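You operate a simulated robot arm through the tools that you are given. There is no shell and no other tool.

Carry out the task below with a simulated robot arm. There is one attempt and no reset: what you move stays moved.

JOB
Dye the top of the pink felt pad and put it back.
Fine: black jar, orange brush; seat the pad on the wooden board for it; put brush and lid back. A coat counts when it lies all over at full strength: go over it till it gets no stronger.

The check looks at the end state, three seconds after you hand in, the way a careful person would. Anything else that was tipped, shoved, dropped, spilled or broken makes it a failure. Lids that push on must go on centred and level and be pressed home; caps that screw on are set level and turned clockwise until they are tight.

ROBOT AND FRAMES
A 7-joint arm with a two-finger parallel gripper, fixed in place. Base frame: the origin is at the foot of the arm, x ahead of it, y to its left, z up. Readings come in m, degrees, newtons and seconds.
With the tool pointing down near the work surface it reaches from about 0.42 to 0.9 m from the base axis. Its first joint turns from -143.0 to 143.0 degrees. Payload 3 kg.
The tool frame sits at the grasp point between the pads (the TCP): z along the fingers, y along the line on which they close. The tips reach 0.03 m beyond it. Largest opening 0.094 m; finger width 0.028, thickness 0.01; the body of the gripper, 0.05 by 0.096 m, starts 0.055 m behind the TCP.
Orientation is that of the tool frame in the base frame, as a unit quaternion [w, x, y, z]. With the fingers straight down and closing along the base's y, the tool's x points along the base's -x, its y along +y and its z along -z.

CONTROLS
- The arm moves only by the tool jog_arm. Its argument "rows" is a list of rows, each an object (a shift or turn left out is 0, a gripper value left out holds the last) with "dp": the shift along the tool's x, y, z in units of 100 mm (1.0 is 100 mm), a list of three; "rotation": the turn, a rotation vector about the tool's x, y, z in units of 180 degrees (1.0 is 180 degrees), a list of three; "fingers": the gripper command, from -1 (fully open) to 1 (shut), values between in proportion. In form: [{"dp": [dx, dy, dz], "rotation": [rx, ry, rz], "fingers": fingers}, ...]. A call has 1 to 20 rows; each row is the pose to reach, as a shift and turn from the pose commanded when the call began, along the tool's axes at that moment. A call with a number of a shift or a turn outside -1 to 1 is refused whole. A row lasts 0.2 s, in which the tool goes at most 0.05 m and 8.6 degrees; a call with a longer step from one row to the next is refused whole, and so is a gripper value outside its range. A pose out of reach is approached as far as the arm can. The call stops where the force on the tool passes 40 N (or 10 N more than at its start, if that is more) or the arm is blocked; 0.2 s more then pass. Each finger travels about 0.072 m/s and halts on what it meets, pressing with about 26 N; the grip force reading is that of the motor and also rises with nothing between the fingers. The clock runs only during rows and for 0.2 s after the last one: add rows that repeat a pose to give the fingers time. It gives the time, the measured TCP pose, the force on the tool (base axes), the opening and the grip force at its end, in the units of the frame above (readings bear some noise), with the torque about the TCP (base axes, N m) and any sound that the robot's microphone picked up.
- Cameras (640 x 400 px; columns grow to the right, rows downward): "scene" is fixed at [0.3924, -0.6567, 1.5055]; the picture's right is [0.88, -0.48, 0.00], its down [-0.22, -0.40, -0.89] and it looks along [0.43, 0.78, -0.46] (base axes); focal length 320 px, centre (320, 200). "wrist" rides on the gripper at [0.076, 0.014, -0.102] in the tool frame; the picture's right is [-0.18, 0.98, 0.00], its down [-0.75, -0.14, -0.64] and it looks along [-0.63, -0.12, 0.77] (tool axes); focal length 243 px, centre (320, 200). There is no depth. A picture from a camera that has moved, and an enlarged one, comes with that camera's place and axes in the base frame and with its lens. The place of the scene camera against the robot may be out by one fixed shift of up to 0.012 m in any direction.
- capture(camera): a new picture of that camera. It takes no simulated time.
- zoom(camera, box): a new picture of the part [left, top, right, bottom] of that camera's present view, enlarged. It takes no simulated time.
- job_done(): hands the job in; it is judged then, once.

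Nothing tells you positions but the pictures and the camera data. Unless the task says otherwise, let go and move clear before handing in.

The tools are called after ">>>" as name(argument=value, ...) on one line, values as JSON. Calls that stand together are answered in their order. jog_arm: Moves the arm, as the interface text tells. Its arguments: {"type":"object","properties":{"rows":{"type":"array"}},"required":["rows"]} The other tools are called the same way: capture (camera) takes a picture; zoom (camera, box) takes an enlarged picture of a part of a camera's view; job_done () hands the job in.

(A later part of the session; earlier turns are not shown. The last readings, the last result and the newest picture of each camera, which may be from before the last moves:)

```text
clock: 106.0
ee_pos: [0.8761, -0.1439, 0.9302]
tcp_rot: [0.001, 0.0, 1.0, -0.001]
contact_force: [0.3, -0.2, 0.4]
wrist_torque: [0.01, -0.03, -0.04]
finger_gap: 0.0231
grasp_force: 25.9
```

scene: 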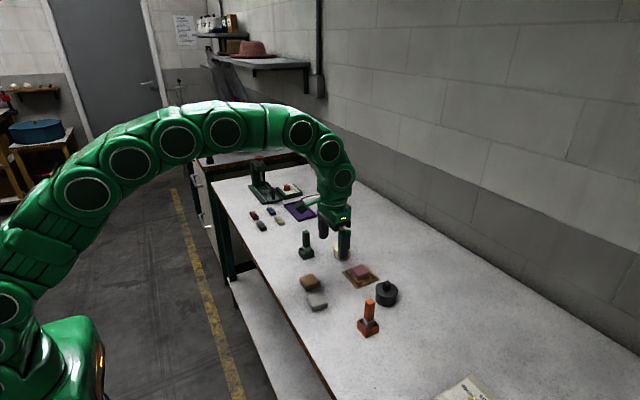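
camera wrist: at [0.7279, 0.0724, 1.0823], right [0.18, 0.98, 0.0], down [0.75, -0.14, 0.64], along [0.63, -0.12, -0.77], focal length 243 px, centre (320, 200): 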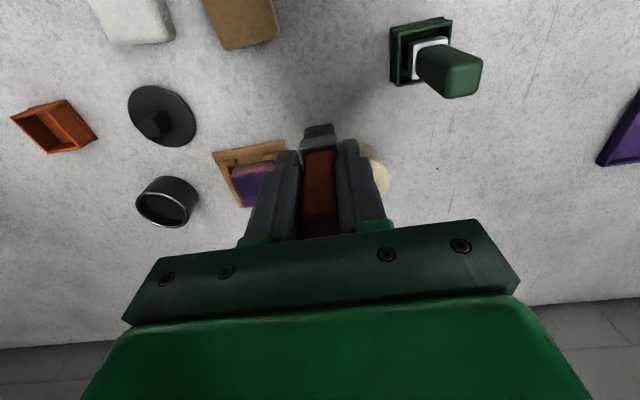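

>>> jog_arm(rows=[{"dp": [0, 0, 0.01]}, {"dp": [0, 0, 0.01]}])

>>> zoom(camera="scene", box=[370, 265, 410, 305])

```text
clock: 106.6
ee_pos: [0.8762, -0.1432, 0.9296]
tcp_rot: [0.002, 0.0, 1.0, -0.001]
contact_force: [-0.4, 0.4, 8.8]
wrist_torque: [0.01, -0.11, 0.0]
finger_gap: 0.0233
grasp_force: 26.3
```

```text
10.00 times, centred on (390, 285) of scene
camera zoom: at [0.3924, -0.6567, 1.5055], right [0.88, -0.48, 0.0], down [-0.22, -0.4, -0.89], along [0.43, 0.78, -0.46], focal length 3199 px, centre (-380, -650)
```

zoom: 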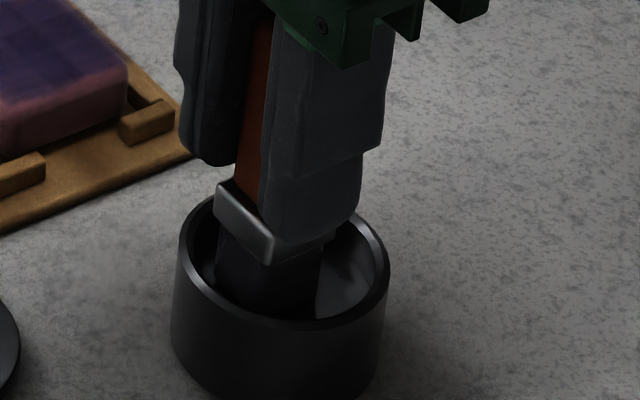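

Gentle contact (8.8 N). Lifting out and heading back to the pad.

>>> jog_arm(rows=[{"dp": [0, 0, -0.05]}, {"dp": [0, 0, -0.12]}, {"dp": [0, 0, -0.2]}, {"dp": [0, 0, -0.3]}, {"dp": [0, 0, -0.4]}, {"dp": [0, 0, -0.508]}, {"dp": [0, 0, -0.508]}, {"dp": [0, 0, -0.508]}])

>>> jog_arm(rows=[{"dp": [0.05, 0.3, 0]}, {"dp": [0.1, 0.6, 0]}, {"dp": [0.15, 0.9, 0]}, {"dp": [0.175, 1.0, 0]}, {"dp": [0.175, 1.0, 0]}])

>>> jog_arm(rows=[{"dp": [0, 0.15, 0.25]}, {"dp": [0, 0.15, 0.43]}, {"dp": [0, 0.15, 0.455]}, {"dp": [0, 0.15, 0.46]}, {"dp": [0, 0.15, 0.46]}])

```text
clock: 108.4
ee_pos: [0.8774, -0.1436, 0.9801]
tcp_rot: [0.002, 0.0, 1.0, -0.001]
contact_force: [0.0, 0.5, 0.3]
wrist_torque: [0.0, 0.0, -0.01]
finger_gap: 0.0231
grasp_force: 26.1
```

```text
clock: 109.6
ee_pos: [0.8583, -0.0427, 0.9799]
tcp_rot: [0.002, 0.001, 1.0, -0.001]
contact_force: [0.0, 0.2, -0.5]
wrist_torque: [-0.01, 0.02, -0.05]
finger_gap: 0.0232
grasp_force: 26.0
```

```text
clock: 110.8
ee_pos: [0.8583, -0.0284, 0.9342]
tcp_rot: [0.002, 0.0, 1.0, 0.0]
contact_force: [0.8, -1.2, 17.9]
wrist_torque: [-0.07, -0.34, -0.02]
finger_gap: 0.0233
grasp_force: 25.9
```

Contact is firm here (18 N). I'll ease up 1 mm and run a full serpentine with three lanes.

>>> jog_arm(rows=[{"dp": [0, 0, -0.01]}, {"dp": [0.025, 0.07, -0.01]}, {"dp": [0.025, 0.15, -0.01]}, {"dp": [0.025, 0.07, -0.01]}, {"dp": [0.025, 0, -0.01]}, {"dp": [0.025, -0.07, -0.01]}, {"dp": [0.025, -0.15, -0.01]}, {"dp": [-0.05, -0.15, -0.01]}, {"dp": [-0.11, -0.15, -0.01]}, {"dp": [-0.11, -0.07, -0.01]}, {"dp": [-0.11, 0, -0.01]}, {"dp": [-0.11, 0.07, -0.01]}, {"dp": [-0.11, 0.15, -0.01]}, {"dp": [-0.18, 0.15, -0.01]}, {"dp": [-0.25, 0.15, -0.01]}, {"dp": [-0.25, 0.07, -0.01]}, {"dp": [-0.25, 0, -0.01]}, {"dp": [-0.25, -0.07, -0.01]}, {"dp": [-0.25, -0.15, -0.01]}, {"dp": [-0.25, -0.15, -0.01]}])

>>> jog_arm(rows=[{"dp": [0, 0.07, 0]}, {"dp": [0, 0.15, 0]}, {"dp": [0.07, 0.15, 0]}, {"dp": [0.14, 0.15, 0]}, {"dp": [0.21, 0.15, 0]}, {"dp": [0.275, 0.15, 0]}, {"dp": [0.275, 0.3, 0]}, {"dp": [0.21, 0.3, 0]}, {"dp": [0.14, 0.3, 0]}, {"dp": [0.07, 0.3, 0]}, {"dp": [0, 0.3, 0]}, {"dp": [0, 0.15, 0]}, {"dp": [0, 0, 0]}, {"dp": [0.07, 0, 0]}, {"dp": [0.14, 0, 0]}, {"dp": [0.21, 0, 0]}, {"dp": [0.275, 0, 0]}, {"dp": [0.275, 0, 0]}])

>>> jog_arm(rows=[{"dp": [0, 0, -0.2]}, {"dp": [0, -0.2, -0.45]}, {"dp": [-0.05, -0.5, -0.45]}, {"dp": [-0.1, -0.8, -0.45]}, {"dp": [-0.2, -1.0, -0.45]}, {"dp": [-0.2, -1.0, -0.45]}])

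>>> zoom(camera="wrist", box=[400, 40, 528, 120])

>>> zoom(camera="scene", box=[353, 262, 377, 282])

```text
clock: 115.0
ee_pos: [0.8835, -0.0436, 0.9354]
tcp_rot: [0.001, 0.001, 1.0, -0.001]
contact_force: [0.0, 0.1, 0.7]
wrist_torque: [-0.04, 0.0, -0.01]
finger_gap: 0.0232
grasp_force: 26.0
```

```text
clock: 118.8
ee_pos: [0.856, -0.043, 0.9366]
tcp_rot: [0.001, 0.0, 1.0, -0.001]
contact_force: [0.4, 0.8, 1.6]
wrist_torque: [0.0, -0.03, -0.03]
finger_gap: 0.0234
grasp_force: 26.3
```

```text
clock: 120.2
ee_pos: [0.8766, -0.1426, 0.9801]
tcp_rot: [0.002, 0.0, 1.0, -0.001]
contact_force: [-0.2, -0.2, -0.4]
wrist_torque: [0.02, 0.01, 0.03]
finger_gap: 0.0231
grasp_force: 26.2
```

```text
5.00 times, centred on (464, 80) of wrist
camera zoom: at [0.7987, -0.1276, 1.0812], right [0.18, 0.98, 0.0], down [0.75, -0.14, 0.64], along [0.63, -0.12, -0.77], focal length 1213 px, centre (-400, 800)
```

zoom: 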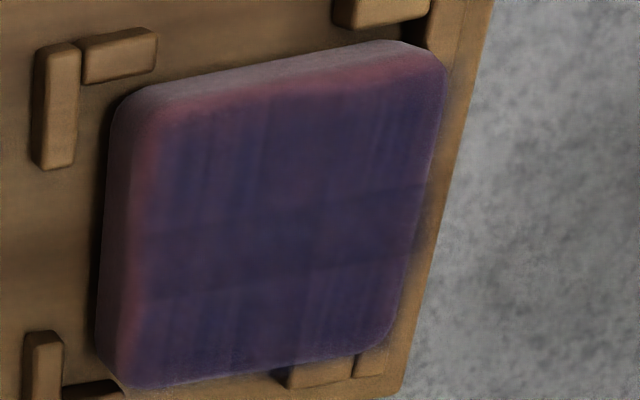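

```text
16.00 times, centred on (365, 272) of scene
camera zoom: at [0.3924, -0.6567, 1.5055], right [0.88, -0.48, 0.0], down [-0.22, -0.4, -0.89], along [0.43, 0.78, -0.46], focal length 5118 px, centre (-400, -952)
```

zoom: 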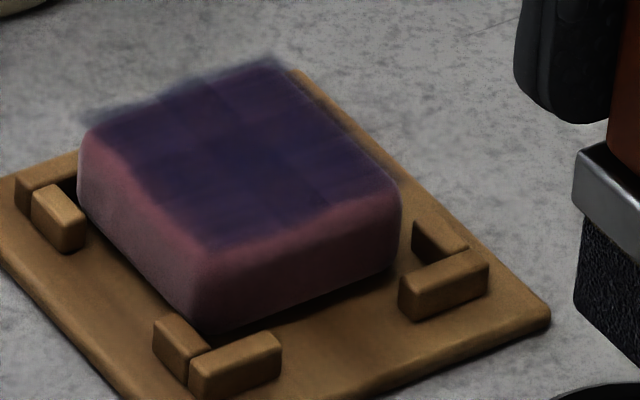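

The brush is still black and coverage is broad. To judge strength I'll take tight colour patches from this same pose now, and compare after another coat.

>>> zoom(camera="scene", box=[358, 264, 372, 276])

>>> zoom(camera="wrist", box=[420, 48, 492, 120])

>>> capture(camera="wrist")

```text
16.00 times, centred on (365, 270) of scene
camera zoom: at [0.3924, -0.6567, 1.5055], right [0.88, -0.48, 0.0], down [-0.22, -0.4, -0.89], along [0.43, 0.78, -0.46], focal length 5118 px, centre (-400, -920)
```

zoom: 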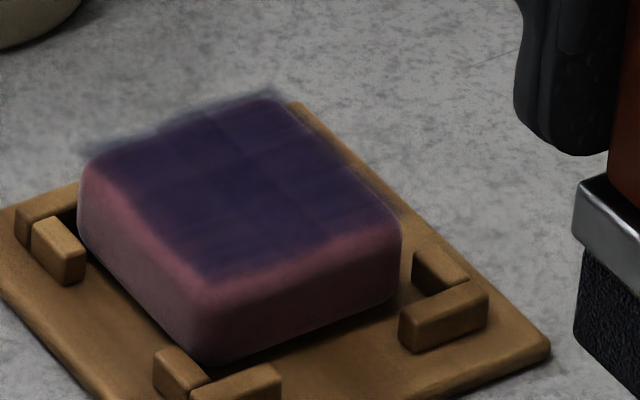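

```text
5.56 times, centred on (456, 84) of wrist
camera zoom: at [0.7987, -0.1276, 1.0812], right [0.18, 0.98, 0.0], down [0.75, -0.14, 0.64], along [0.63, -0.12, -0.77], focal length 1348 px, centre (-436, 844)
```

zoom: 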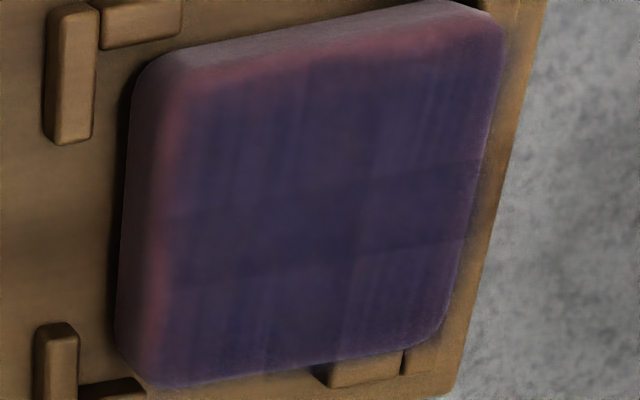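

```text
taken
camera wrist: at [0.7987, -0.1276, 1.0812], right [0.18, 0.98, 0.0], down [0.75, -0.14, 0.64], along [0.63, -0.12, -0.77], focal length 243 px, centre (320, 200)
```

wrist: 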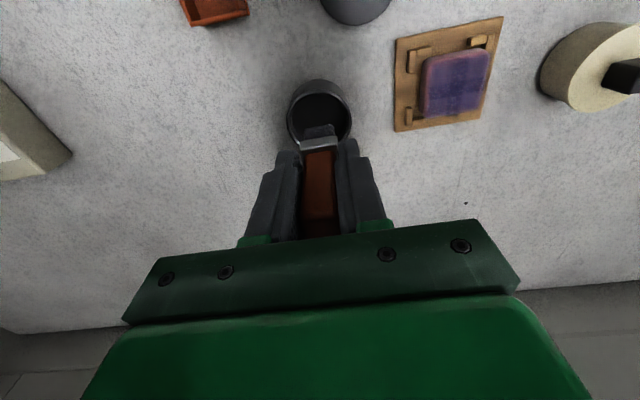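

Now another full coat from the current load, with lanes extended a little further toward the near and -y edges.

>>> jog_arm(rows=[{"dp": [0.05, 0.3, 0]}, {"dp": [0.1, 0.6, 0]}, {"dp": [0.15, 0.9, 0]}, {"dp": [0.2, 1.0, 0]}, {"dp": [0.2, 1.0, 0]}])

>>> jog_arm(rows=[{"dp": [0.04, 0.14, 0.25]}, {"dp": [0.04, 0.14, 0.43]}, {"dp": [0.04, 0.14, 0.455]}, {"dp": [0.04, 0.22, 0.455]}, {"dp": [0.04, 0.31, 0.455]}, {"dp": [0.04, 0.22, 0.455]}, {"dp": [0.04, 0.14, 0.455]}, {"dp": [0.04, 0.06, 0.455]}, {"dp": [0.04, -0.03, 0.455]}, {"dp": [-0.05, -0.03, 0.455]}, {"dp": [-0.05, 0.06, 0.455]}, {"dp": [-0.05, 0.14, 0.455]}, {"dp": [-0.05, 0.22, 0.455]}, {"dp": [-0.05, 0.31, 0.455]}, {"dp": [-0.14, 0.31, 0.455]}, {"dp": [-0.14, 0.22, 0.455]}, {"dp": [-0.14, 0.14, 0.455]}, {"dp": [-0.14, 0.06, 0.455]}, {"dp": [-0.14, -0.03, 0.455]}, {"dp": [-0.14, -0.03, 0.455]}])

>>> jog_arm(rows=[{"dp": [-0.06, 0, 0]}, {"dp": [-0.12, 0, 0]}, {"dp": [-0.12, 0.09, 0]}, {"dp": [-0.12, 0.17, 0]}, {"dp": [-0.12, 0.25, 0]}, {"dp": [-0.12, 0.34, 0]}, {"dp": [-0.03, 0.34, 0]}, {"dp": [0.07, 0.34, 0]}, {"dp": [0.17, 0.34, 0]}, {"dp": [0.17, 0.25, 0]}, {"dp": [0.17, 0.17, 0]}, {"dp": [0.07, 0.17, 0]}, {"dp": [-0.03, 0.17, 0]}, {"dp": [-0.12, 0.17, 0]}, {"dp": [-0.12, 0.0, 0]}, {"dp": [-0.03, 0.0, 0]}, {"dp": [0.07, 0.0, 0]}, {"dp": [0.17, 0.0, 0]}, {"dp": [0.17, 0.0, 0]}])

>>> jog_arm(rows=[{"dp": [0, 0, -0.2]}, {"dp": [0, -0.2, -0.455]}, {"dp": [-0.05, -0.5, -0.455]}, {"dp": [-0.1, -0.8, -0.455]}, {"dp": [-0.23, -0.97, -0.455]}, {"dp": [-0.23, -0.97, -0.455]}])

>>> zoom(camera="scene", box=[358, 264, 372, 276])

>>> zoom(camera="wrist", box=[420, 48, 492, 120])

```text
clock: 121.4
ee_pos: [0.8568, -0.0418, 0.9796]
tcp_rot: [0.001, 0.001, 1.0, -0.001]
contact_force: [0.2, 0.0, -0.1]
wrist_torque: [0.02, 0.01, 0.03]
finger_gap: 0.0231
grasp_force: 25.9
```

```text
clock: 125.6
ee_pos: [0.869, -0.0459, 0.934]
tcp_rot: [0.002, 0.0, 1.0, -0.001]
contact_force: [0.3, 1.2, 1.8]
wrist_torque: [0.01, -0.04, 0.02]
finger_gap: 0.023
grasp_force: 26.0
```

```text
clock: 129.6
ee_pos: [0.853, -0.0474, 0.9341]
tcp_rot: [0.0, -0.001, 1.0, -0.001]
contact_force: [0.7, 0.1, 3.7]
wrist_torque: [0.04, -0.16, 0.01]
finger_gap: 0.0227
grasp_force: 25.9
```

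```text
clock: 131.0
ee_pos: [0.8765, -0.1434, 0.9799]
tcp_rot: [0.0, -0.001, 1.0, 0.0]
contact_force: [-0.6, -0.3, -1.6]
wrist_torque: [0.02, 0.0, 0.01]
finger_gap: 0.0232
grasp_force: 26.2
```

```text
16.00 times, centred on (365, 270) of scene
camera zoom: at [0.3924, -0.6567, 1.5055], right [0.88, -0.48, 0.0], down [-0.22, -0.4, -0.89], along [0.43, 0.78, -0.46], focal length 5118 px, centre (-400, -920)
```

zoom: 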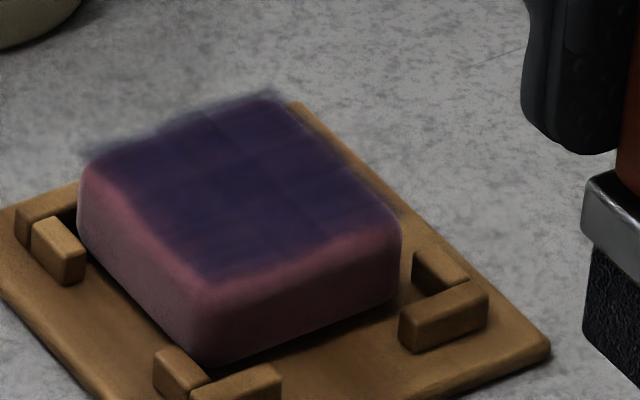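

```text
5.56 times, centred on (456, 84) of wrist
camera zoom: at [0.7995, -0.1285, 1.0818], right [0.18, 0.98, 0.0], down [0.75, -0.14, 0.64], along [0.63, -0.12, -0.77], focal length 1348 px, centre (-436, 844)
```

zoom: 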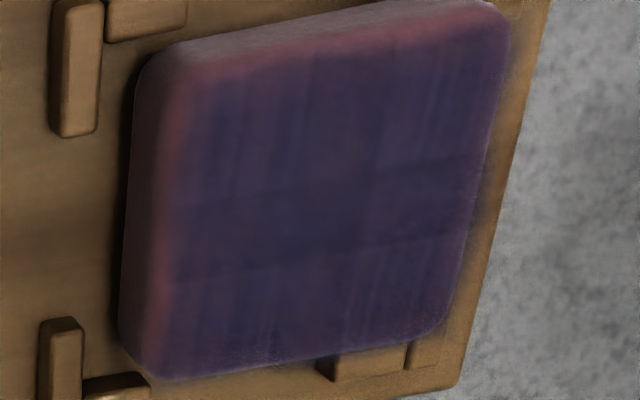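

The colour is nearly unchanged by this coat and the brush stays black, which suggests saturation. I'll check from the opposite (+y) side to see whether every edge is covered.

>>> jog_arm(rows=[{"dp": [0.1, 0.3, 0]}, {"dp": [0.3, 0.6, 0]}, {"dp": [0.5, 0.85, 0]}, {"dp": [0.7, 1.0, 0]}, {"dp": [0.7, 1.0, 0]}])

>>> jog_arm(rows=[{"dp": [0, 0.4, 0]}, {"dp": [0, 0.8, 0]}, {"dp": [0, 1.0, 0]}, {"dp": [0, 1.0, 0]}])

>>> jog_arm(rows=[{"dp": [0, 0.4, 0]}, {"dp": [0, 0.5, 0]}, {"dp": [0, 0.5, 0]}])

>>> capture(camera="wrist")

>>> zoom(camera="wrist", box=[140, 120, 240, 220])

>>> zoom(camera="scene", box=[353, 262, 377, 282])

```text
clock: 132.2
ee_pos: [0.8071, -0.0438, 0.9803]
tcp_rot: [0.0, 0.0, 1.0, -0.001]
contact_force: [0.1, 0.0, -0.5]
wrist_torque: [0.0, 0.0, -0.02]
finger_gap: 0.0232
grasp_force: 25.7
```

```text
clock: 133.2
ee_pos: [0.8063, 0.0576, 0.9805]
tcp_rot: [0.001, 0.0, 1.0, -0.001]
contact_force: [-0.9, 0.2, -0.7]
wrist_torque: [0.03, 0.0, 0.01]
finger_gap: 0.0229
grasp_force: 25.8
```

```text
clock: 134.0
ee_pos: [0.8067, 0.1065, 0.9799]
tcp_rot: [0.001, 0.0, 1.0, -0.001]
contact_force: [-0.5, -0.2, -0.2]
wrist_torque: [0.02, -0.01, 0.03]
finger_gap: 0.0231
grasp_force: 26.1
```

```text
taken
camera wrist: at [0.7287, 0.1218, 1.0814], right [0.18, 0.98, 0.0], down [0.75, -0.14, 0.64], along [0.63, -0.12, -0.77], focal length 243 px, centre (320, 200)
```

wrist: 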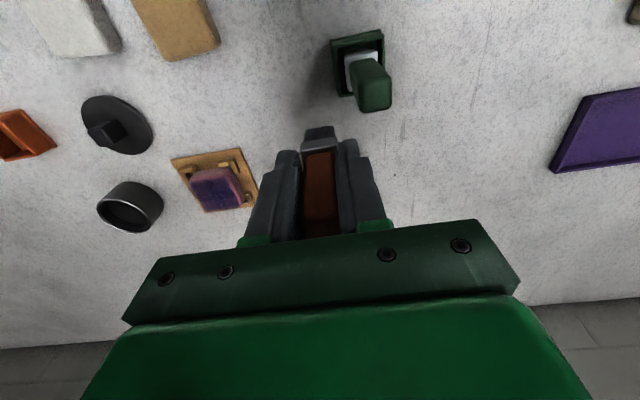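

```text
4.00 times, centred on (190, 170) of wrist
camera zoom: at [0.7287, 0.1218, 1.0814], right [0.18, 0.98, 0.0], down [0.75, -0.14, 0.64], along [0.63, -0.12, -0.77], focal length 970 px, centre (840, 320)
```

zoom: 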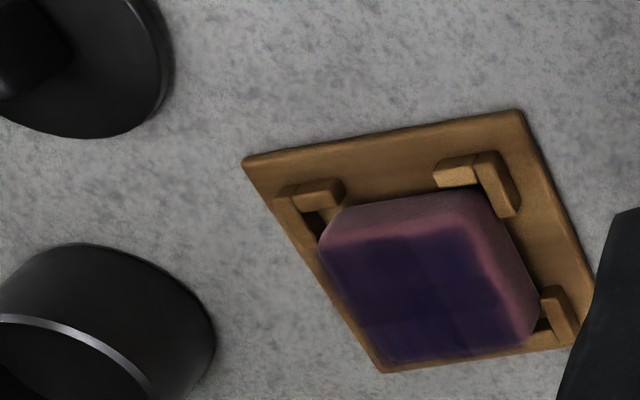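

```text
16.00 times, centred on (365, 272) of scene
camera zoom: at [0.3924, -0.6567, 1.5055], right [0.88, -0.48, 0.0], down [-0.22, -0.4, -0.89], along [0.43, 0.78, -0.46], focal length 5118 px, centre (-400, -952)
```

zoom: 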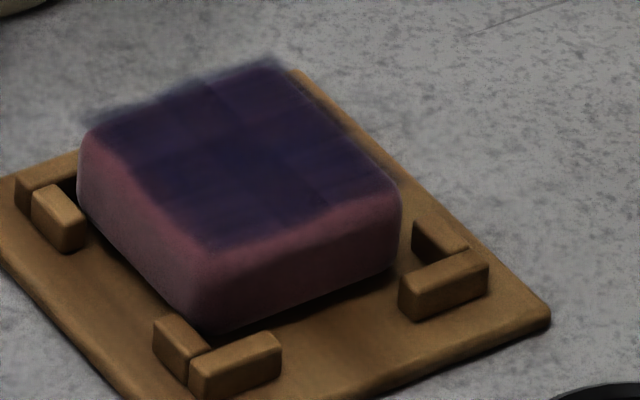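

From the +y side the dye reaches the opposite edges too, so the apparent strips are parallax. I'll do one more fresh dip and a perimeter-focused coat, then compare from this same view to confirm it no longer darkens.

>>> jog_arm(rows=[{"dp": [0, -0.4, 0]}, {"dp": [0, -0.8, 0]}, {"dp": [0, -1.0, 0]}, {"dp": [0, -1.0, 0]}])

>>> jog_arm(rows=[{"dp": [-0.1, -0.4, 0]}, {"dp": [-0.3, -0.8, 0]}, {"dp": [-0.5, -1.0, 0]}, {"dp": [-0.5, -1.0, 0]}])

>>> jog_arm(rows=[{"dp": [-0.1, -0.3, 0]}, {"dp": [-0.2, -0.5, 0]}, {"dp": [-0.2, -0.5, 0.2]}, {"dp": [-0.2, -0.5, 0.38]}, {"dp": [-0.2, -0.5, 0.46]}, {"dp": [-0.2, -0.5, 0.49]}, {"dp": [-0.2, -0.5, 0.505]}, {"dp": [-0.2, -0.5, 0.505]}, {"dp": [-0.2, -0.5, 0.505]}])

>>> zoom(camera="scene", box=[370, 265, 410, 305])

```text
clock: 135.0
ee_pos: [0.8064, 0.0058, 0.9801]
tcp_rot: [0.001, 0.001, 1.0, -0.001]
contact_force: [-1.2, -0.5, -0.5]
wrist_torque: [-0.01, -0.02, 0.01]
finger_gap: 0.0231
grasp_force: 26.1
```

```text
clock: 136.0
ee_pos: [0.8557, -0.0927, 0.9796]
tcp_rot: [0.0, 0.0, 1.0, -0.001]
contact_force: [0.2, 0.1, -0.6]
wrist_torque: [0.0, -0.02, -0.02]
finger_gap: 0.0231
grasp_force: 25.5
```

```text
clock: 138.0
ee_pos: [0.8764, -0.1441, 0.9297]
tcp_rot: [0.001, 0.0, 1.0, -0.001]
contact_force: [0.1, 0.6, -1.1]
wrist_torque: [-0.01, 0.02, 0.01]
finger_gap: 0.0234
grasp_force: 26.1
```

```text
10.00 times, centred on (390, 285) of scene
camera zoom: at [0.3924, -0.6567, 1.5055], right [0.88, -0.48, 0.0], down [-0.22, -0.4, -0.89], along [0.43, 0.78, -0.46], focal length 3199 px, centre (-380, -650)
```

zoom: 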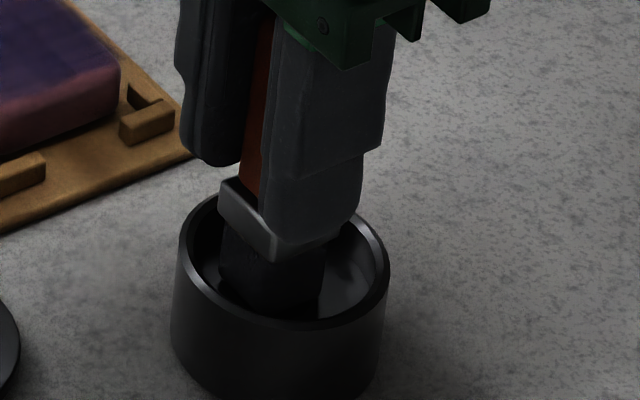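

>>> jog_arm(rows=[{"dp": [0, 0, 0.01]}, {"dp": [0, 0, 0.01]}])

>>> jog_arm(rows=[{"dp": [0, 0, 0.01]}, {"dp": [0, 0, 0.01]}])

```text
clock: 138.6
ee_pos: [0.8767, -0.1437, 0.9293]
tcp_rot: [0.002, 0.001, 1.0, -0.002]
contact_force: [0.3, -0.2, 6.3]
wrist_torque: [0.0, -0.06, -0.05]
finger_gap: 0.0236
grasp_force: 26.0
```

```text
clock: 139.2
ee_pos: [0.8766, -0.1434, 0.9293]
tcp_rot: [0.001, 0.0, 1.0, 0.0]
contact_force: [1.0, -0.8, 18.2]
wrist_torque: [-0.05, -0.36, 0.0]
finger_gap: 0.0232
grasp_force: 26.3
```

Dipped (contact made). Lift and apply the perimeter coat followed by centre lanes.

>>> jog_arm(rows=[{"dp": [0, 0, -0.05]}, {"dp": [0, 0, -0.12]}, {"dp": [0, 0, -0.2]}, {"dp": [0, 0, -0.3]}, {"dp": [0, 0, -0.4]}, {"dp": [0, 0, -0.525]}, {"dp": [0, 0, -0.525]}, {"dp": [0, 0, -0.525]}])

>>> jog_arm(rows=[{"dp": [0.05, 0.3, 0]}, {"dp": [0.1, 0.6, 0]}, {"dp": [0.15, 0.9, 0]}, {"dp": [0.2, 1.0, 0]}, {"dp": [0.2, 1.0, 0]}])

>>> jog_arm(rows=[{"dp": [0, -0.01, 0.25]}, {"dp": [0, -0.01, 0.44]}, {"dp": [0, -0.01, 0.46]}, {"dp": [0, 0.07, 0.46]}, {"dp": [0, 0.15, 0.46]}, {"dp": [0, 0.23, 0.46]}, {"dp": [0, 0.31, 0.46]}, {"dp": [-0.075, 0.31, 0.46]}, {"dp": [-0.15, 0.31, 0.46]}, {"dp": [-0.225, 0.31, 0.46]}, {"dp": [-0.3, 0.31, 0.46]}, {"dp": [-0.3, 0.23, 0.46]}, {"dp": [-0.3, 0.15, 0.46]}, {"dp": [-0.3, 0.07, 0.46]}, {"dp": [-0.3, -0.01, 0.46]}, {"dp": [-0.225, -0.01, 0.46]}, {"dp": [-0.15, -0.01, 0.46]}, {"dp": [-0.075, -0.01, 0.46]}, {"dp": [0, -0.01, 0.46]}, {"dp": [0, -0.01, 0.46]}])

>>> jog_arm(rows=[{"dp": [-0.08, 0, 0]}, {"dp": [-0.08, 0.08, 0]}, {"dp": [-0.08, 0.16, 0]}, {"dp": [-0.08, 0.24, 0]}, {"dp": [-0.08, 0.32, 0]}, {"dp": [-0.15, 0.32, 0]}, {"dp": [-0.15, 0.24, 0]}, {"dp": [-0.15, 0.16, 0]}, {"dp": [-0.15, 0.08, 0]}, {"dp": [-0.15, 0, 0]}, {"dp": [-0.22, 0, 0]}, {"dp": [-0.22, 0.08, 0]}, {"dp": [-0.22, 0.16, 0]}, {"dp": [-0.22, 0.24, 0]}, {"dp": [-0.22, 0.32, 0]}, {"dp": [-0.3, 0.32, 0]}, {"dp": [-0.3, 0.16, 0]}, {"dp": [-0.3, 0, 0]}, {"dp": [-0.15, 0, 0]}, {"dp": [-0.15, 0.16, 0]}])

>>> jog_arm(rows=[{"dp": [0, 0, -0.2]}, {"dp": [0.1, 0.1, -0.46]}, {"dp": [0.3, 0.4, -0.46]}, {"dp": [0.5, 0.8, -0.46]}, {"dp": [0.65, 1.0, -0.46]}, {"dp": [0.65, 1.0, -0.46]}])

>>> jog_arm(rows=[{"dp": [0, 0.35, 0]}, {"dp": [0, 0.35, 0]}])

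>>> zoom(camera="wrist", box=[140, 120, 240, 220])

>>> zoom(camera="scene", box=[353, 262, 377, 282])

```text
clock: 141.0
ee_pos: [0.8769, -0.1438, 0.9802]
tcp_rot: [0.001, 0.001, 1.0, -0.001]
contact_force: [0.7, 0.2, -1.0]
wrist_torque: [0.02, 0.0, 0.0]
finger_gap: 0.0231
grasp_force: 25.3
```

```text
clock: 142.2
ee_pos: [0.8571, -0.0435, 0.9802]
tcp_rot: [0.001, 0.001, 1.0, -0.001]
contact_force: [0.3, 0.0, -0.4]
wrist_torque: [0.0, 0.0, -0.01]
finger_gap: 0.0231
grasp_force: 25.6
```

```text
clock: 146.4
ee_pos: [0.8557, -0.0452, 0.9337]
tcp_rot: [0.001, 0.0, 1.0, 0.0]
contact_force: [0.1, 0.7, 5.0]
wrist_torque: [0.03, -0.07, -0.02]
finger_gap: 0.0231
grasp_force: 26.6
```

```text
clock: 150.6
ee_pos: [0.8702, -0.0278, 0.9338]
tcp_rot: [0.001, 0.0, 1.0, 0.0]
contact_force: [-0.3, 0.3, 0.6]
wrist_torque: [0.06, -0.03, 0.01]
finger_gap: 0.0231
grasp_force: 25.4
```

```text
clock: 152.0
ee_pos: [0.8048, 0.072, 0.9788]
tcp_rot: [0.001, 0.0, 1.0, -0.001]
contact_force: [0.3, 0.8, -0.6]
wrist_torque: [0.04, 0.01, 0.03]
finger_gap: 0.0234
grasp_force: 26.4
```

```text
clock: 152.6
ee_pos: [0.8054, 0.1075, 0.9786]
tcp_rot: [0.001, 0.001, 1.0, 0.0]
contact_force: [0.8, 0.2, -1.4]
wrist_torque: [-0.03, 0.03, 0.03]
finger_gap: 0.0233
grasp_force: 25.8
```

```text
4.00 times, centred on (190, 170) of wrist
camera zoom: at [0.7279, 0.1224, 1.0808], right [0.18, 0.98, 0.0], down [0.75, -0.14, 0.64], along [0.63, -0.12, -0.77], focal length 970 px, centre (840, 320)
```

zoom: 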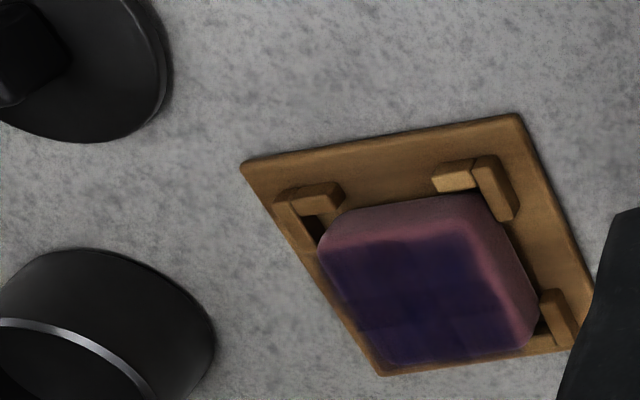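

```text
16.00 times, centred on (365, 272) of scene
camera zoom: at [0.3924, -0.6567, 1.5055], right [0.88, -0.48, 0.0], down [-0.22, -0.4, -0.89], along [0.43, 0.78, -0.46], focal length 5118 px, centre (-400, -952)
```

zoom: 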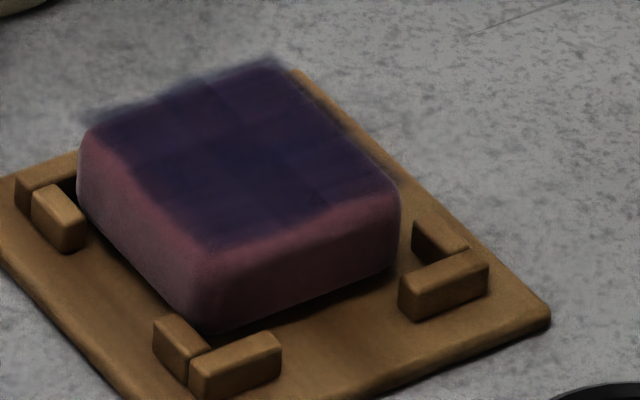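

The views look identical to before this coat. I'll zoom in more to check that corners match the centre.

>>> zoom(camera="wrist", box=[185, 163, 249, 213])

>>> zoom(camera="scene", box=[359, 264, 371, 274])

>>> zoom(camera="scene", box=[320, 240, 420, 340])

```text
8.00 times, centred on (217, 188) of wrist
camera zoom: at [0.7279, 0.1224, 1.0808], right [0.18, 0.98, 0.0], down [0.75, -0.14, 0.64], along [0.63, -0.12, -0.77], focal length 1941 px, centre (1144, 296)
```

zoom: 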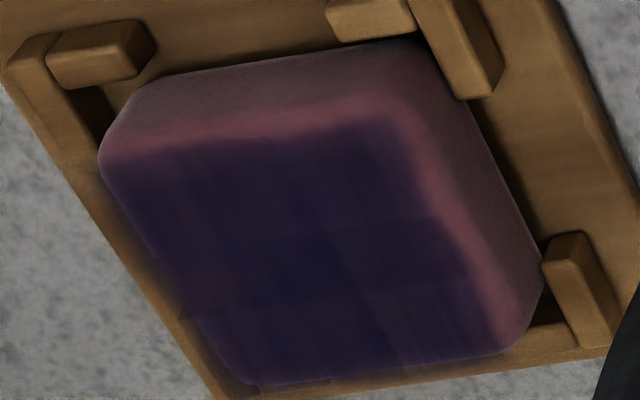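

```text
16.00 times, centred on (365, 269) of scene
camera zoom: at [0.3924, -0.6567, 1.5055], right [0.88, -0.48, 0.0], down [-0.22, -0.4, -0.89], along [0.43, 0.78, -0.46], focal length 5118 px, centre (-400, -904)
```

zoom: 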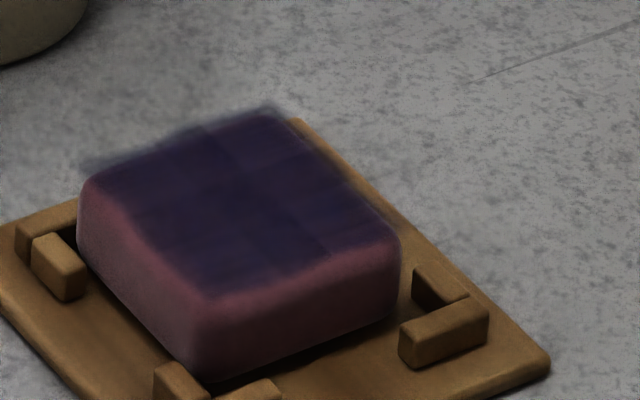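

```text
4.00 times, centred on (370, 290) of scene
camera zoom: at [0.3924, -0.6567, 1.5055], right [0.88, -0.48, 0.0], down [-0.22, -0.4, -0.89], along [0.43, 0.78, -0.46], focal length 1279 px, centre (120, -160)
```

zoom: 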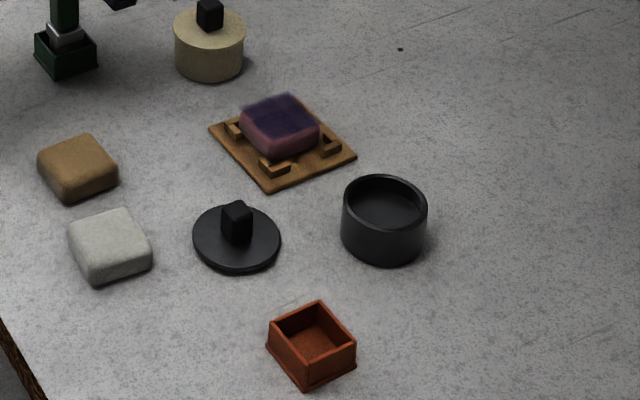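

The tone is uniform. For a final confirmation I'll return to the jar-side viewpoint and compare with the image taken there before this last coat.

>>> jog_arm(rows=[{"dp": [0, -0.4, 0]}, {"dp": [0, -0.8, 0]}, {"dp": [0, -1.0, 0]}, {"dp": [0, -1.0, 0]}])

>>> jog_arm(rows=[{"dp": [-0.1, -0.4, 0]}, {"dp": [-0.3, -0.8, 0]}, {"dp": [-0.5, -1.0, 0]}, {"dp": [-0.5, -1.0, 0]}])

>>> jog_arm(rows=[{"dp": [-0.1, -0.3, 0]}, {"dp": [-0.21, -0.51, 0]}, {"dp": [-0.21, -0.51, 0]}])

>>> zoom(camera="wrist", box=[420, 48, 492, 120])

>>> zoom(camera="scene", box=[358, 264, 372, 276])

```text
clock: 153.6
ee_pos: [0.8052, 0.0068, 0.9795]
tcp_rot: [0.0, 0.0, 1.0, -0.001]
contact_force: [0.4, -0.1, -0.4]
wrist_torque: [-0.01, 0.01, -0.02]
finger_gap: 0.0233
grasp_force: 26.0
```

```text
clock: 154.6
ee_pos: [0.857, -0.0955, 0.9779]
tcp_rot: [0.001, 0.0, 1.0, -0.001]
contact_force: [-1.2, 0.4, -1.0]
wrist_torque: [0.0, 0.02, -0.01]
finger_gap: 0.0233
grasp_force: 26.1
```

```text
clock: 155.4
ee_pos: [0.8783, -0.1443, 0.9802]
tcp_rot: [0.001, 0.0, 1.0, 0.0]
contact_force: [0.7, 0.9, 0.5]
wrist_torque: [0.02, -0.01, 0.0]
finger_gap: 0.0234
grasp_force: 25.9
```

```text
5.56 times, centred on (456, 84) of wrist
camera zoom: at [0.8006, -0.1295, 1.0812], right [0.18, 0.98, 0.0], down [0.75, -0.14, 0.64], along [0.63, -0.12, -0.77], focal length 1348 px, centre (-436, 844)
```

zoom: 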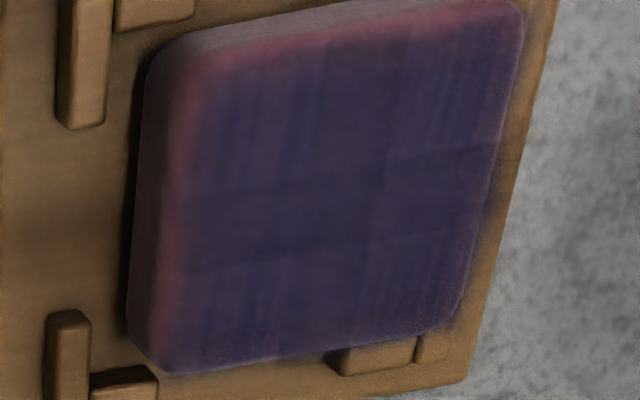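

```text
16.00 times, centred on (365, 270) of scene
camera zoom: at [0.3924, -0.6567, 1.5055], right [0.88, -0.48, 0.0], down [-0.22, -0.4, -0.89], along [0.43, 0.78, -0.46], focal length 5118 px, centre (-400, -920)
```

zoom: 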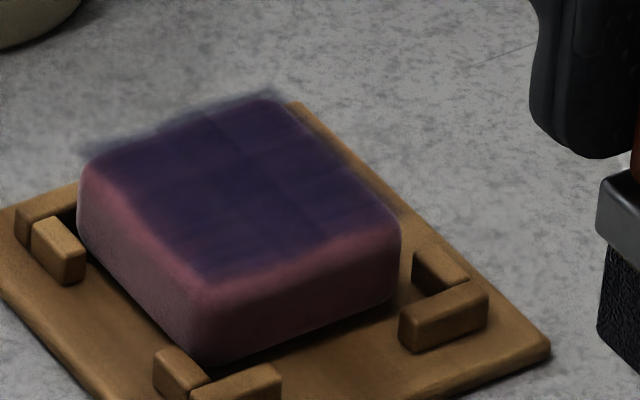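

No visible change from the last coat. For safety I'll do one last slightly firmer pass all over with the still-black brush, then finish.

>>> jog_arm(rows=[{"dp": [0.05, 0.3, 0]}, {"dp": [0.1, 0.6, 0]}, {"dp": [0.15, 0.9, 0]}, {"dp": [0.22, 1.0, 0]}, {"dp": [0.22, 1.0, 0]}])

>>> jog_arm(rows=[{"dp": [0, 0, 0.25]}, {"dp": [0, 0, 0.45]}, {"dp": [0, 0, 0.468]}, {"dp": [0, 0.08, 0.468]}, {"dp": [0, 0.16, 0.468]}, {"dp": [0, 0.24, 0.468]}, {"dp": [0, 0.32, 0.468]}, {"dp": [-0.1, 0.32, 0.468]}, {"dp": [-0.1, 0.24, 0.468]}, {"dp": [-0.1, 0.16, 0.468]}, {"dp": [-0.1, 0.08, 0.468]}, {"dp": [-0.1, 0, 0.468]}, {"dp": [-0.2, 0, 0.468]}, {"dp": [-0.2, 0.08, 0.468]}, {"dp": [-0.2, 0.16, 0.468]}, {"dp": [-0.2, 0.24, 0.468]}, {"dp": [-0.2, 0.32, 0.468]}, {"dp": [-0.3, 0.32, 0.468]}, {"dp": [-0.3, 0.24, 0.468]}, {"dp": [-0.3, 0.16, 0.468]}])

>>> jog_arm(rows=[{"dp": [0, -0.08, 0]}, {"dp": [0, -0.16, 0]}, {"dp": [0.1, -0.16, 0]}, {"dp": [0.2, -0.16, 0]}, {"dp": [0.3, -0.16, 0]}, {"dp": [0.3, 0, 0]}, {"dp": [0.2, 0, 0]}, {"dp": [0.1, 0, 0]}, {"dp": [0, 0, 0]}, {"dp": [0, 0.16, 0]}, {"dp": [0.1, 0.16, 0]}, {"dp": [0.2, 0.16, 0]}, {"dp": [0.3, 0.16, 0]}, {"dp": [0.3, 0.16, 0]}])

>>> jog_arm(rows=[{"dp": [0, 0, -0.2]}, {"dp": [0, -0.2, -0.468]}, {"dp": [-0.05, -0.5, -0.468]}, {"dp": [-0.1, -0.8, -0.468]}, {"dp": [-0.2, -1.0, -0.468]}, {"dp": [-0.2, -1.0, -0.468]}])

>>> jog_arm(rows=[{"dp": [-0.01, -0.32, 0]}, {"dp": [-0.01, -0.32, 0]}])

>>> zoom(camera="wrist", box=[420, 48, 492, 120])

>>> zoom(camera="scene", box=[358, 264, 372, 276])

```text
clock: 156.6
ee_pos: [0.8556, -0.0431, 0.9799]
tcp_rot: [0.001, 0.001, 1.0, -0.001]
contact_force: [-0.9, -0.2, -0.2]
wrist_torque: [0.0, -0.01, 0.01]
finger_gap: 0.0231
grasp_force: 26.3
```

```text
clock: 160.8
ee_pos: [0.8868, -0.0286, 0.9325]
tcp_rot: [0.0, 0.0, 1.0, -0.001]
contact_force: [0.3, -0.6, -1.1]
wrist_torque: [0.03, 0.02, 0.01]
finger_gap: 0.023
grasp_force: 26.2
```

```text
clock: 163.8
ee_pos: [0.8551, -0.0123, 0.9327]
tcp_rot: [0.0, -0.001, 1.0, 0.0]
contact_force: [0.6, 0.0, -0.5]
wrist_torque: [-0.05, -0.04, 0.04]
finger_gap: 0.0233
grasp_force: 26.1
```

```text
clock: 165.2
ee_pos: [0.8756, -0.1121, 0.9798]
tcp_rot: [0.002, 0.0, 1.0, 0.0]
contact_force: [0.3, 0.2, -0.2]
wrist_torque: [0.03, 0.0, 0.0]
finger_gap: 0.023
grasp_force: 26.0
```

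```text
clock: 165.8
ee_pos: [0.8769, -0.1439, 0.9793]
tcp_rot: [0.001, 0.0, 1.0, -0.002]
contact_force: [-0.7, 0.3, -0.9]
wrist_torque: [-0.02, 0.01, 0.0]
finger_gap: 0.0231
grasp_force: 26.0
```

```text
5.56 times, centred on (456, 84) of wrist
camera zoom: at [0.7987, -0.1296, 1.0809], right [0.18, 0.98, 0.0], down [0.75, -0.14, 0.64], along [0.63, -0.12, -0.77], focal length 1348 px, centre (-436, 844)
```

zoom: 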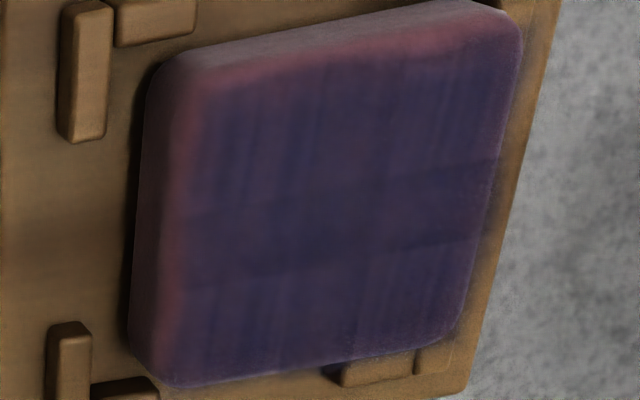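

```text
16.00 times, centred on (365, 270) of scene
camera zoom: at [0.3924, -0.6567, 1.5055], right [0.88, -0.48, 0.0], down [-0.22, -0.4, -0.89], along [0.43, 0.78, -0.46], focal length 5118 px, centre (-400, -920)
```

zoom: 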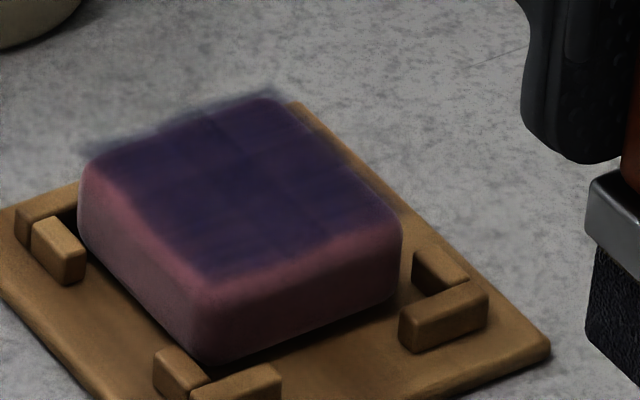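

Oddly there was no contact force at the ends this time; the brush may have shifted in the grip. Let me inspect the brush.

>>> zoom(camera="scene", box=[365, 240, 415, 310])

>>> zoom(camera="wrist", box=[240, 90, 400, 240])

```text
5.71 times, centred on (390, 275) of scene
camera zoom: at [0.3924, -0.6567, 1.5055], right [0.88, -0.48, 0.0], down [-0.22, -0.4, -0.89], along [0.43, 0.78, -0.46], focal length 1828 px, centre (-80, -229)
```

zoom: 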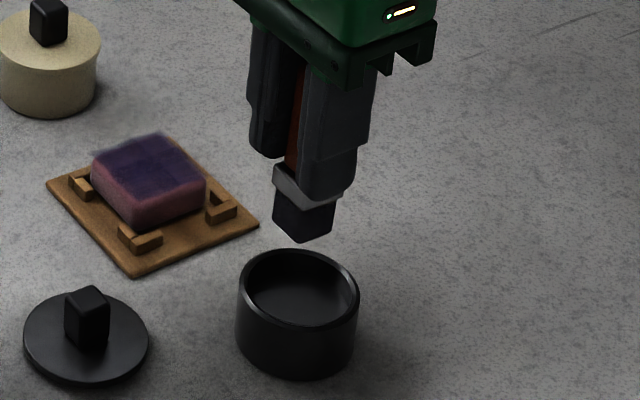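

```text
2.67 times, centred on (320, 165) of wrist
camera zoom: at [0.7987, -0.1296, 1.0809], right [0.18, 0.98, 0.0], down [0.75, -0.14, 0.64], along [0.63, -0.12, -0.77], focal length 647 px, centre (320, 293)
```

zoom: 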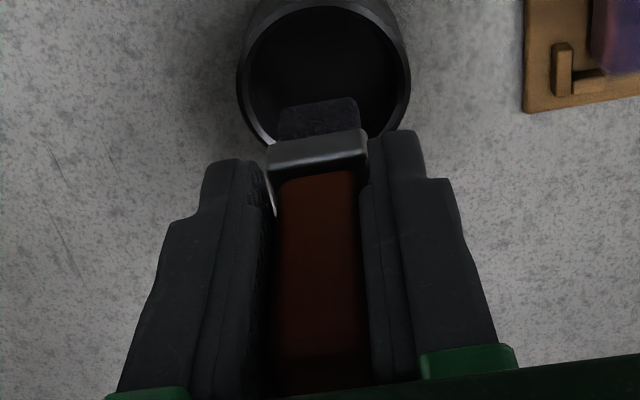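

The brush has slid up several mm, with the ferrule now close to the fingertips. I'll find the contact height again and redo a proper coat at verified contact.

>>> jog_arm(rows=[{"dp": [0.03, 0.3, 0]}, {"dp": [0.05, 0.6, 0]}, {"dp": [0.07, 0.9, 0]}, {"dp": [0.07, 1.0, 0]}, {"dp": [0.07, 1.0, 0]}])

>>> jog_arm(rows=[{"dp": [0, 0.155, 0.25]}, {"dp": [0, 0.155, 0.43]}, {"dp": [0, 0.155, 0.465]}, {"dp": [0, 0.155, 0.475]}, {"dp": [0, 0.155, 0.475]}])

>>> jog_arm(rows=[{"dp": [0, 0, 0.01]}, {"dp": [0, 0, 0.01]}])

```text
clock: 167.0
ee_pos: [0.8682, -0.0448, 0.9808]
tcp_rot: [0.0, 0.001, 1.0, -0.001]
contact_force: [0.6, -0.9, 0.2]
wrist_torque: [0.01, 0.0, 0.0]
finger_gap: 0.0235
grasp_force: 26.1
```

```text
clock: 168.2
ee_pos: [0.869, -0.0285, 0.9329]
tcp_rot: [0.001, 0.0, 1.0, 0.0]
contact_force: [-0.1, 0.3, 1.9]
wrist_torque: [0.0, -0.06, 0.0]
finger_gap: 0.0232
grasp_force: 26.1
```

```text
clock: 168.8
ee_pos: [0.8695, -0.0274, 0.9328]
tcp_rot: [0.002, 0.0, 1.0, -0.001]
contact_force: [1.4, 0.0, 11.4]
wrist_torque: [0.02, -0.22, 0.02]
finger_gap: 0.0232
grasp_force: 25.4
```

Contact found (cmd ≈ 0.932). Now a full coat at verified contact.

>>> jog_arm(rows=[{"dp": [0, 0.08, -0.004]}, {"dp": [0, 0.16, -0.004]}, {"dp": [0.08, 0.16, -0.004]}, {"dp": [0.15, 0.16, -0.004]}, {"dp": [0.15, 0.08, -0.004]}, {"dp": [0.15, 0, -0.004]}, {"dp": [0.15, -0.08, -0.004]}, {"dp": [0.15, -0.16, -0.004]}, {"dp": [0.08, -0.16, -0.004]}, {"dp": [0.05, -0.16, -0.004]}, {"dp": [0.05, -0.08, -0.004]}, {"dp": [0.05, 0, -0.004]}])

>>> jog_arm(rows=[{"dp": [0, 0.08, 0]}, {"dp": [0, 0.16, 0]}, {"dp": [-0.1, 0.16, 0]}, {"dp": [-0.1, 0.08, 0]}, {"dp": [-0.1, 0, 0]}, {"dp": [-0.1, -0.08, 0]}, {"dp": [-0.1, -0.16, 0]}, {"dp": [-0.2, -0.16, 0]}, {"dp": [-0.2, -0.08, 0]}, {"dp": [-0.2, 0, 0]}])

>>> jog_arm(rows=[{"dp": [0, 0.08, -0.0]}, {"dp": [0, 0.16, 0]}, {"dp": [0.1, 0.16, 0]}, {"dp": [0.2, 0.16, 0]}, {"dp": [0.3, 0.16, 0]}, {"dp": [0.3, 0, 0]}, {"dp": [0.2, 0, 0]}, {"dp": [0.1, 0, 0]}, {"dp": [0, 0, 0]}, {"dp": [0, -0.16, 0]}, {"dp": [0.1, -0.16, 0]}, {"dp": [0.2, -0.16, 0]}, {"dp": [0.3, -0.16, 0]}, {"dp": [0.2, 0, 0]}])

```text
clock: 171.4
ee_pos: [0.864, -0.0281, 0.9319]
tcp_rot: [0.0, 0.0, 1.0, -0.001]
contact_force: [-0.6, -0.5, -1.2]
wrist_torque: [-0.02, 0.06, 0.0]
finger_gap: 0.0231
grasp_force: 26.0
```

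```text
clock: 173.6
ee_pos: [0.8849, -0.0288, 0.9307]
tcp_rot: [0.001, -0.001, 1.0, -0.001]
contact_force: [0.2, -0.4, -1.8]
wrist_torque: [-0.01, 0.03, -0.02]
finger_gap: 0.0233
grasp_force: 26.3
```

```text
clock: 176.6
ee_pos: [0.864, -0.0292, 0.9311]
tcp_rot: [0.001, 0.0, 1.0, -0.001]
contact_force: [-1.8, 0.1, -0.1]
wrist_torque: [0.0, 0.05, 0.06]
finger_gap: 0.023
grasp_force: 26.2
```

Contact keeps relaxing because the brush slides up lightly as it strokes, but the tone is unchanged. I'll lift and take one more comparison look before returning the brush.

>>> jog_arm(rows=[{"dp": [0, 0, -0.2]}, {"dp": [0, -0.2, -0.49]}, {"dp": [-0.05, -0.5, -0.49]}, {"dp": [-0.1, -0.8, -0.49]}, {"dp": [-0.13, -1.0, -0.49]}, {"dp": [-0.13, -1.0, -0.49]}])

>>> jog_arm(rows=[{"dp": [0, -0.15, 0]}, {"dp": [0, -0.15, 0]}])

>>> zoom(camera="wrist", box=[420, 48, 492, 120])

>>> zoom(camera="scene", box=[358, 264, 372, 276])

>>> zoom(camera="wrist", box=[240, 90, 400, 240])

```text
clock: 178.0
ee_pos: [0.8781, -0.1293, 0.9805]
tcp_rot: [0.001, 0.0, 1.0, -0.001]
contact_force: [-1.0, -0.1, -0.3]
wrist_torque: [0.02, -0.01, -0.02]
finger_gap: 0.0232
grasp_force: 26.1
```

```text
clock: 178.6
ee_pos: [0.8769, -0.1429, 0.9816]
tcp_rot: [0.002, 0.0, 1.0, -0.001]
contact_force: [0.1, -0.2, -0.5]
wrist_torque: [-0.01, 0.01, 0.03]
finger_gap: 0.0231
grasp_force: 26.2
```

```text
5.56 times, centred on (456, 84) of wrist
camera zoom: at [0.7998, -0.1278, 1.0829], right [0.18, 0.98, 0.0], down [0.75, -0.14, 0.64], along [0.63, -0.12, -0.77], focal length 1348 px, centre (-436, 844)
```

zoom: 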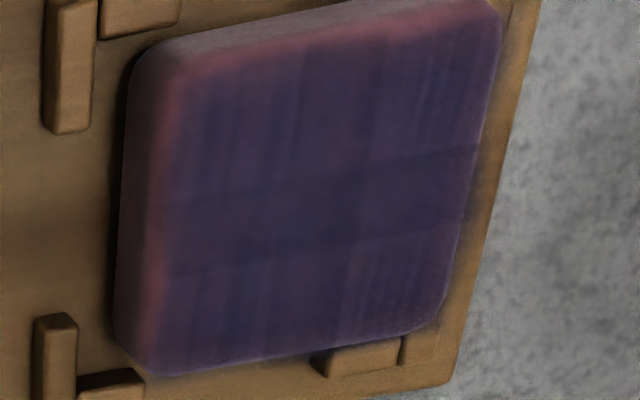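

```text
16.00 times, centred on (365, 270) of scene
camera zoom: at [0.3924, -0.6567, 1.5055], right [0.88, -0.48, 0.0], down [-0.22, -0.4, -0.89], along [0.43, 0.78, -0.46], focal length 5118 px, centre (-400, -920)
```

zoom: 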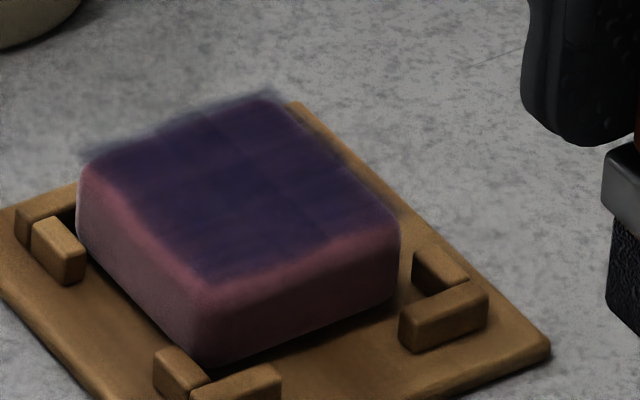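

```text
2.67 times, centred on (320, 165) of wrist
camera zoom: at [0.7998, -0.1278, 1.0829], right [0.18, 0.98, 0.0], down [0.75, -0.14, 0.64], along [0.63, -0.12, -0.77], focal length 647 px, centre (320, 293)
```

zoom: 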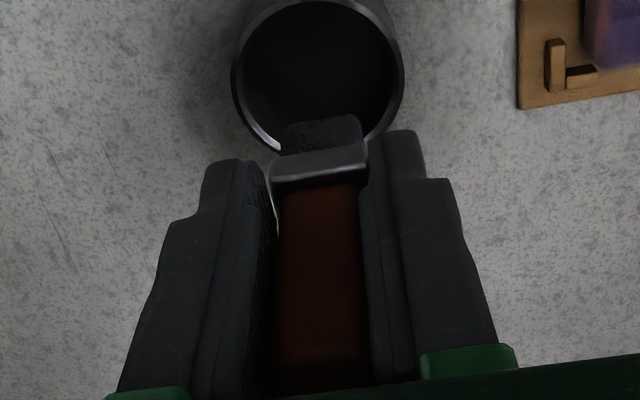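

Tone is the same as before. The ferrule has now reached the fingertips, so the brush can't slide further; I'll do one last coat at firm, verified contact to be sure.

>>> jog_arm(rows=[{"dp": [0.03, 0.3, 0]}, {"dp": [0.05, 0.6, 0]}, {"dp": [0.07, 0.9, 0]}, {"dp": [0.07, 1.0, 0]}, {"dp": [0.07, 1.0, 0]}])

>>> jog_arm(rows=[{"dp": [0, 0.15, 0.25]}, {"dp": [0, 0.15, 0.45]}, {"dp": [0, 0.15, 0.5]}, {"dp": [0, 0.15, 0.51]}, {"dp": [0, 0.15, 0.51]}])

>>> jog_arm(rows=[{"dp": [0, 0, 0.008]}, {"dp": [0, 0, 0.008]}])

```text
clock: 179.8
ee_pos: [0.8694, -0.045, 0.9806]
tcp_rot: [0.001, 0.002, 1.0, -0.001]
contact_force: [0.1, 0.0, 0.3]
wrist_torque: [0.01, -0.01, 0.0]
finger_gap: 0.0232
grasp_force: 25.4
```

```text
clock: 181.0
ee_pos: [0.8715, -0.029, 0.9308]
tcp_rot: [0.001, 0.0, 1.0, 0.0]
contact_force: [2.3, -0.1, 15.6]
wrist_torque: [-0.02, -0.24, 0.0]
finger_gap: 0.0227
grasp_force: 25.9
```

```text
clock: 181.6
ee_pos: [0.8705, -0.0289, 0.9315]
tcp_rot: [0.002, 0.0, 1.0, -0.001]
contact_force: [2.7, -0.8, 27.4]
wrist_torque: [-0.01, -0.32, -0.02]
finger_gap: 0.0231
grasp_force: 26.1
```

Holding 27 N without sliding. I'll ease to about 12 N and stroke all lanes, reading force midway.

>>> jog_arm(rows=[{"dp": [0, 0, -0.012]}, {"dp": [0, 0.08, -0.012]}, {"dp": [0, 0.16, -0.012]}, {"dp": [0.08, 0.16, -0.012]}, {"dp": [0.15, 0.16, -0.012]}, {"dp": [0.15, 0.08, -0.012]}, {"dp": [0.15, 0, -0.012]}])

>>> jog_arm(rows=[{"dp": [0, -0.08, 0]}, {"dp": [0, -0.16, 0]}, {"dp": [-0.1, -0.16, 0]}, {"dp": [-0.1, -0.08, 0]}, {"dp": [-0.1, 0, 0]}])

>>> jog_arm(rows=[{"dp": [0, 0.08, 0]}, {"dp": [0, 0.16, 0]}, {"dp": [-0.1, 0.16, 0]}, {"dp": [-0.1, 0.08, 0]}, {"dp": [-0.1, 0, 0]}])

```text
clock: 183.2
ee_pos: [0.8555, -0.029, 0.9303]
tcp_rot: [0.001, 0.0, 1.0, 0.001]
contact_force: [-1.1, 6.9, 15.7]
wrist_torque: [0.38, -0.06, 0.1]
finger_gap: 0.0233
grasp_force: 25.9
```

```text
clock: 184.4
ee_pos: [0.8648, -0.0288, 0.9307]
tcp_rot: [0.001, 0.0, 1.0, -0.001]
contact_force: [0.3, -2.5, 7.3]
wrist_torque: [-0.17, -0.05, -0.02]
finger_gap: 0.0231
grasp_force: 25.8
```

```text
clock: 185.6
ee_pos: [0.8759, -0.0284, 0.9305]
tcp_rot: [0.001, 0.0, 1.0, 0.0]
contact_force: [-0.3, 4.3, 12.7]
wrist_torque: [0.35, -0.1, 0.05]
finger_gap: 0.0232
grasp_force: 25.9
```

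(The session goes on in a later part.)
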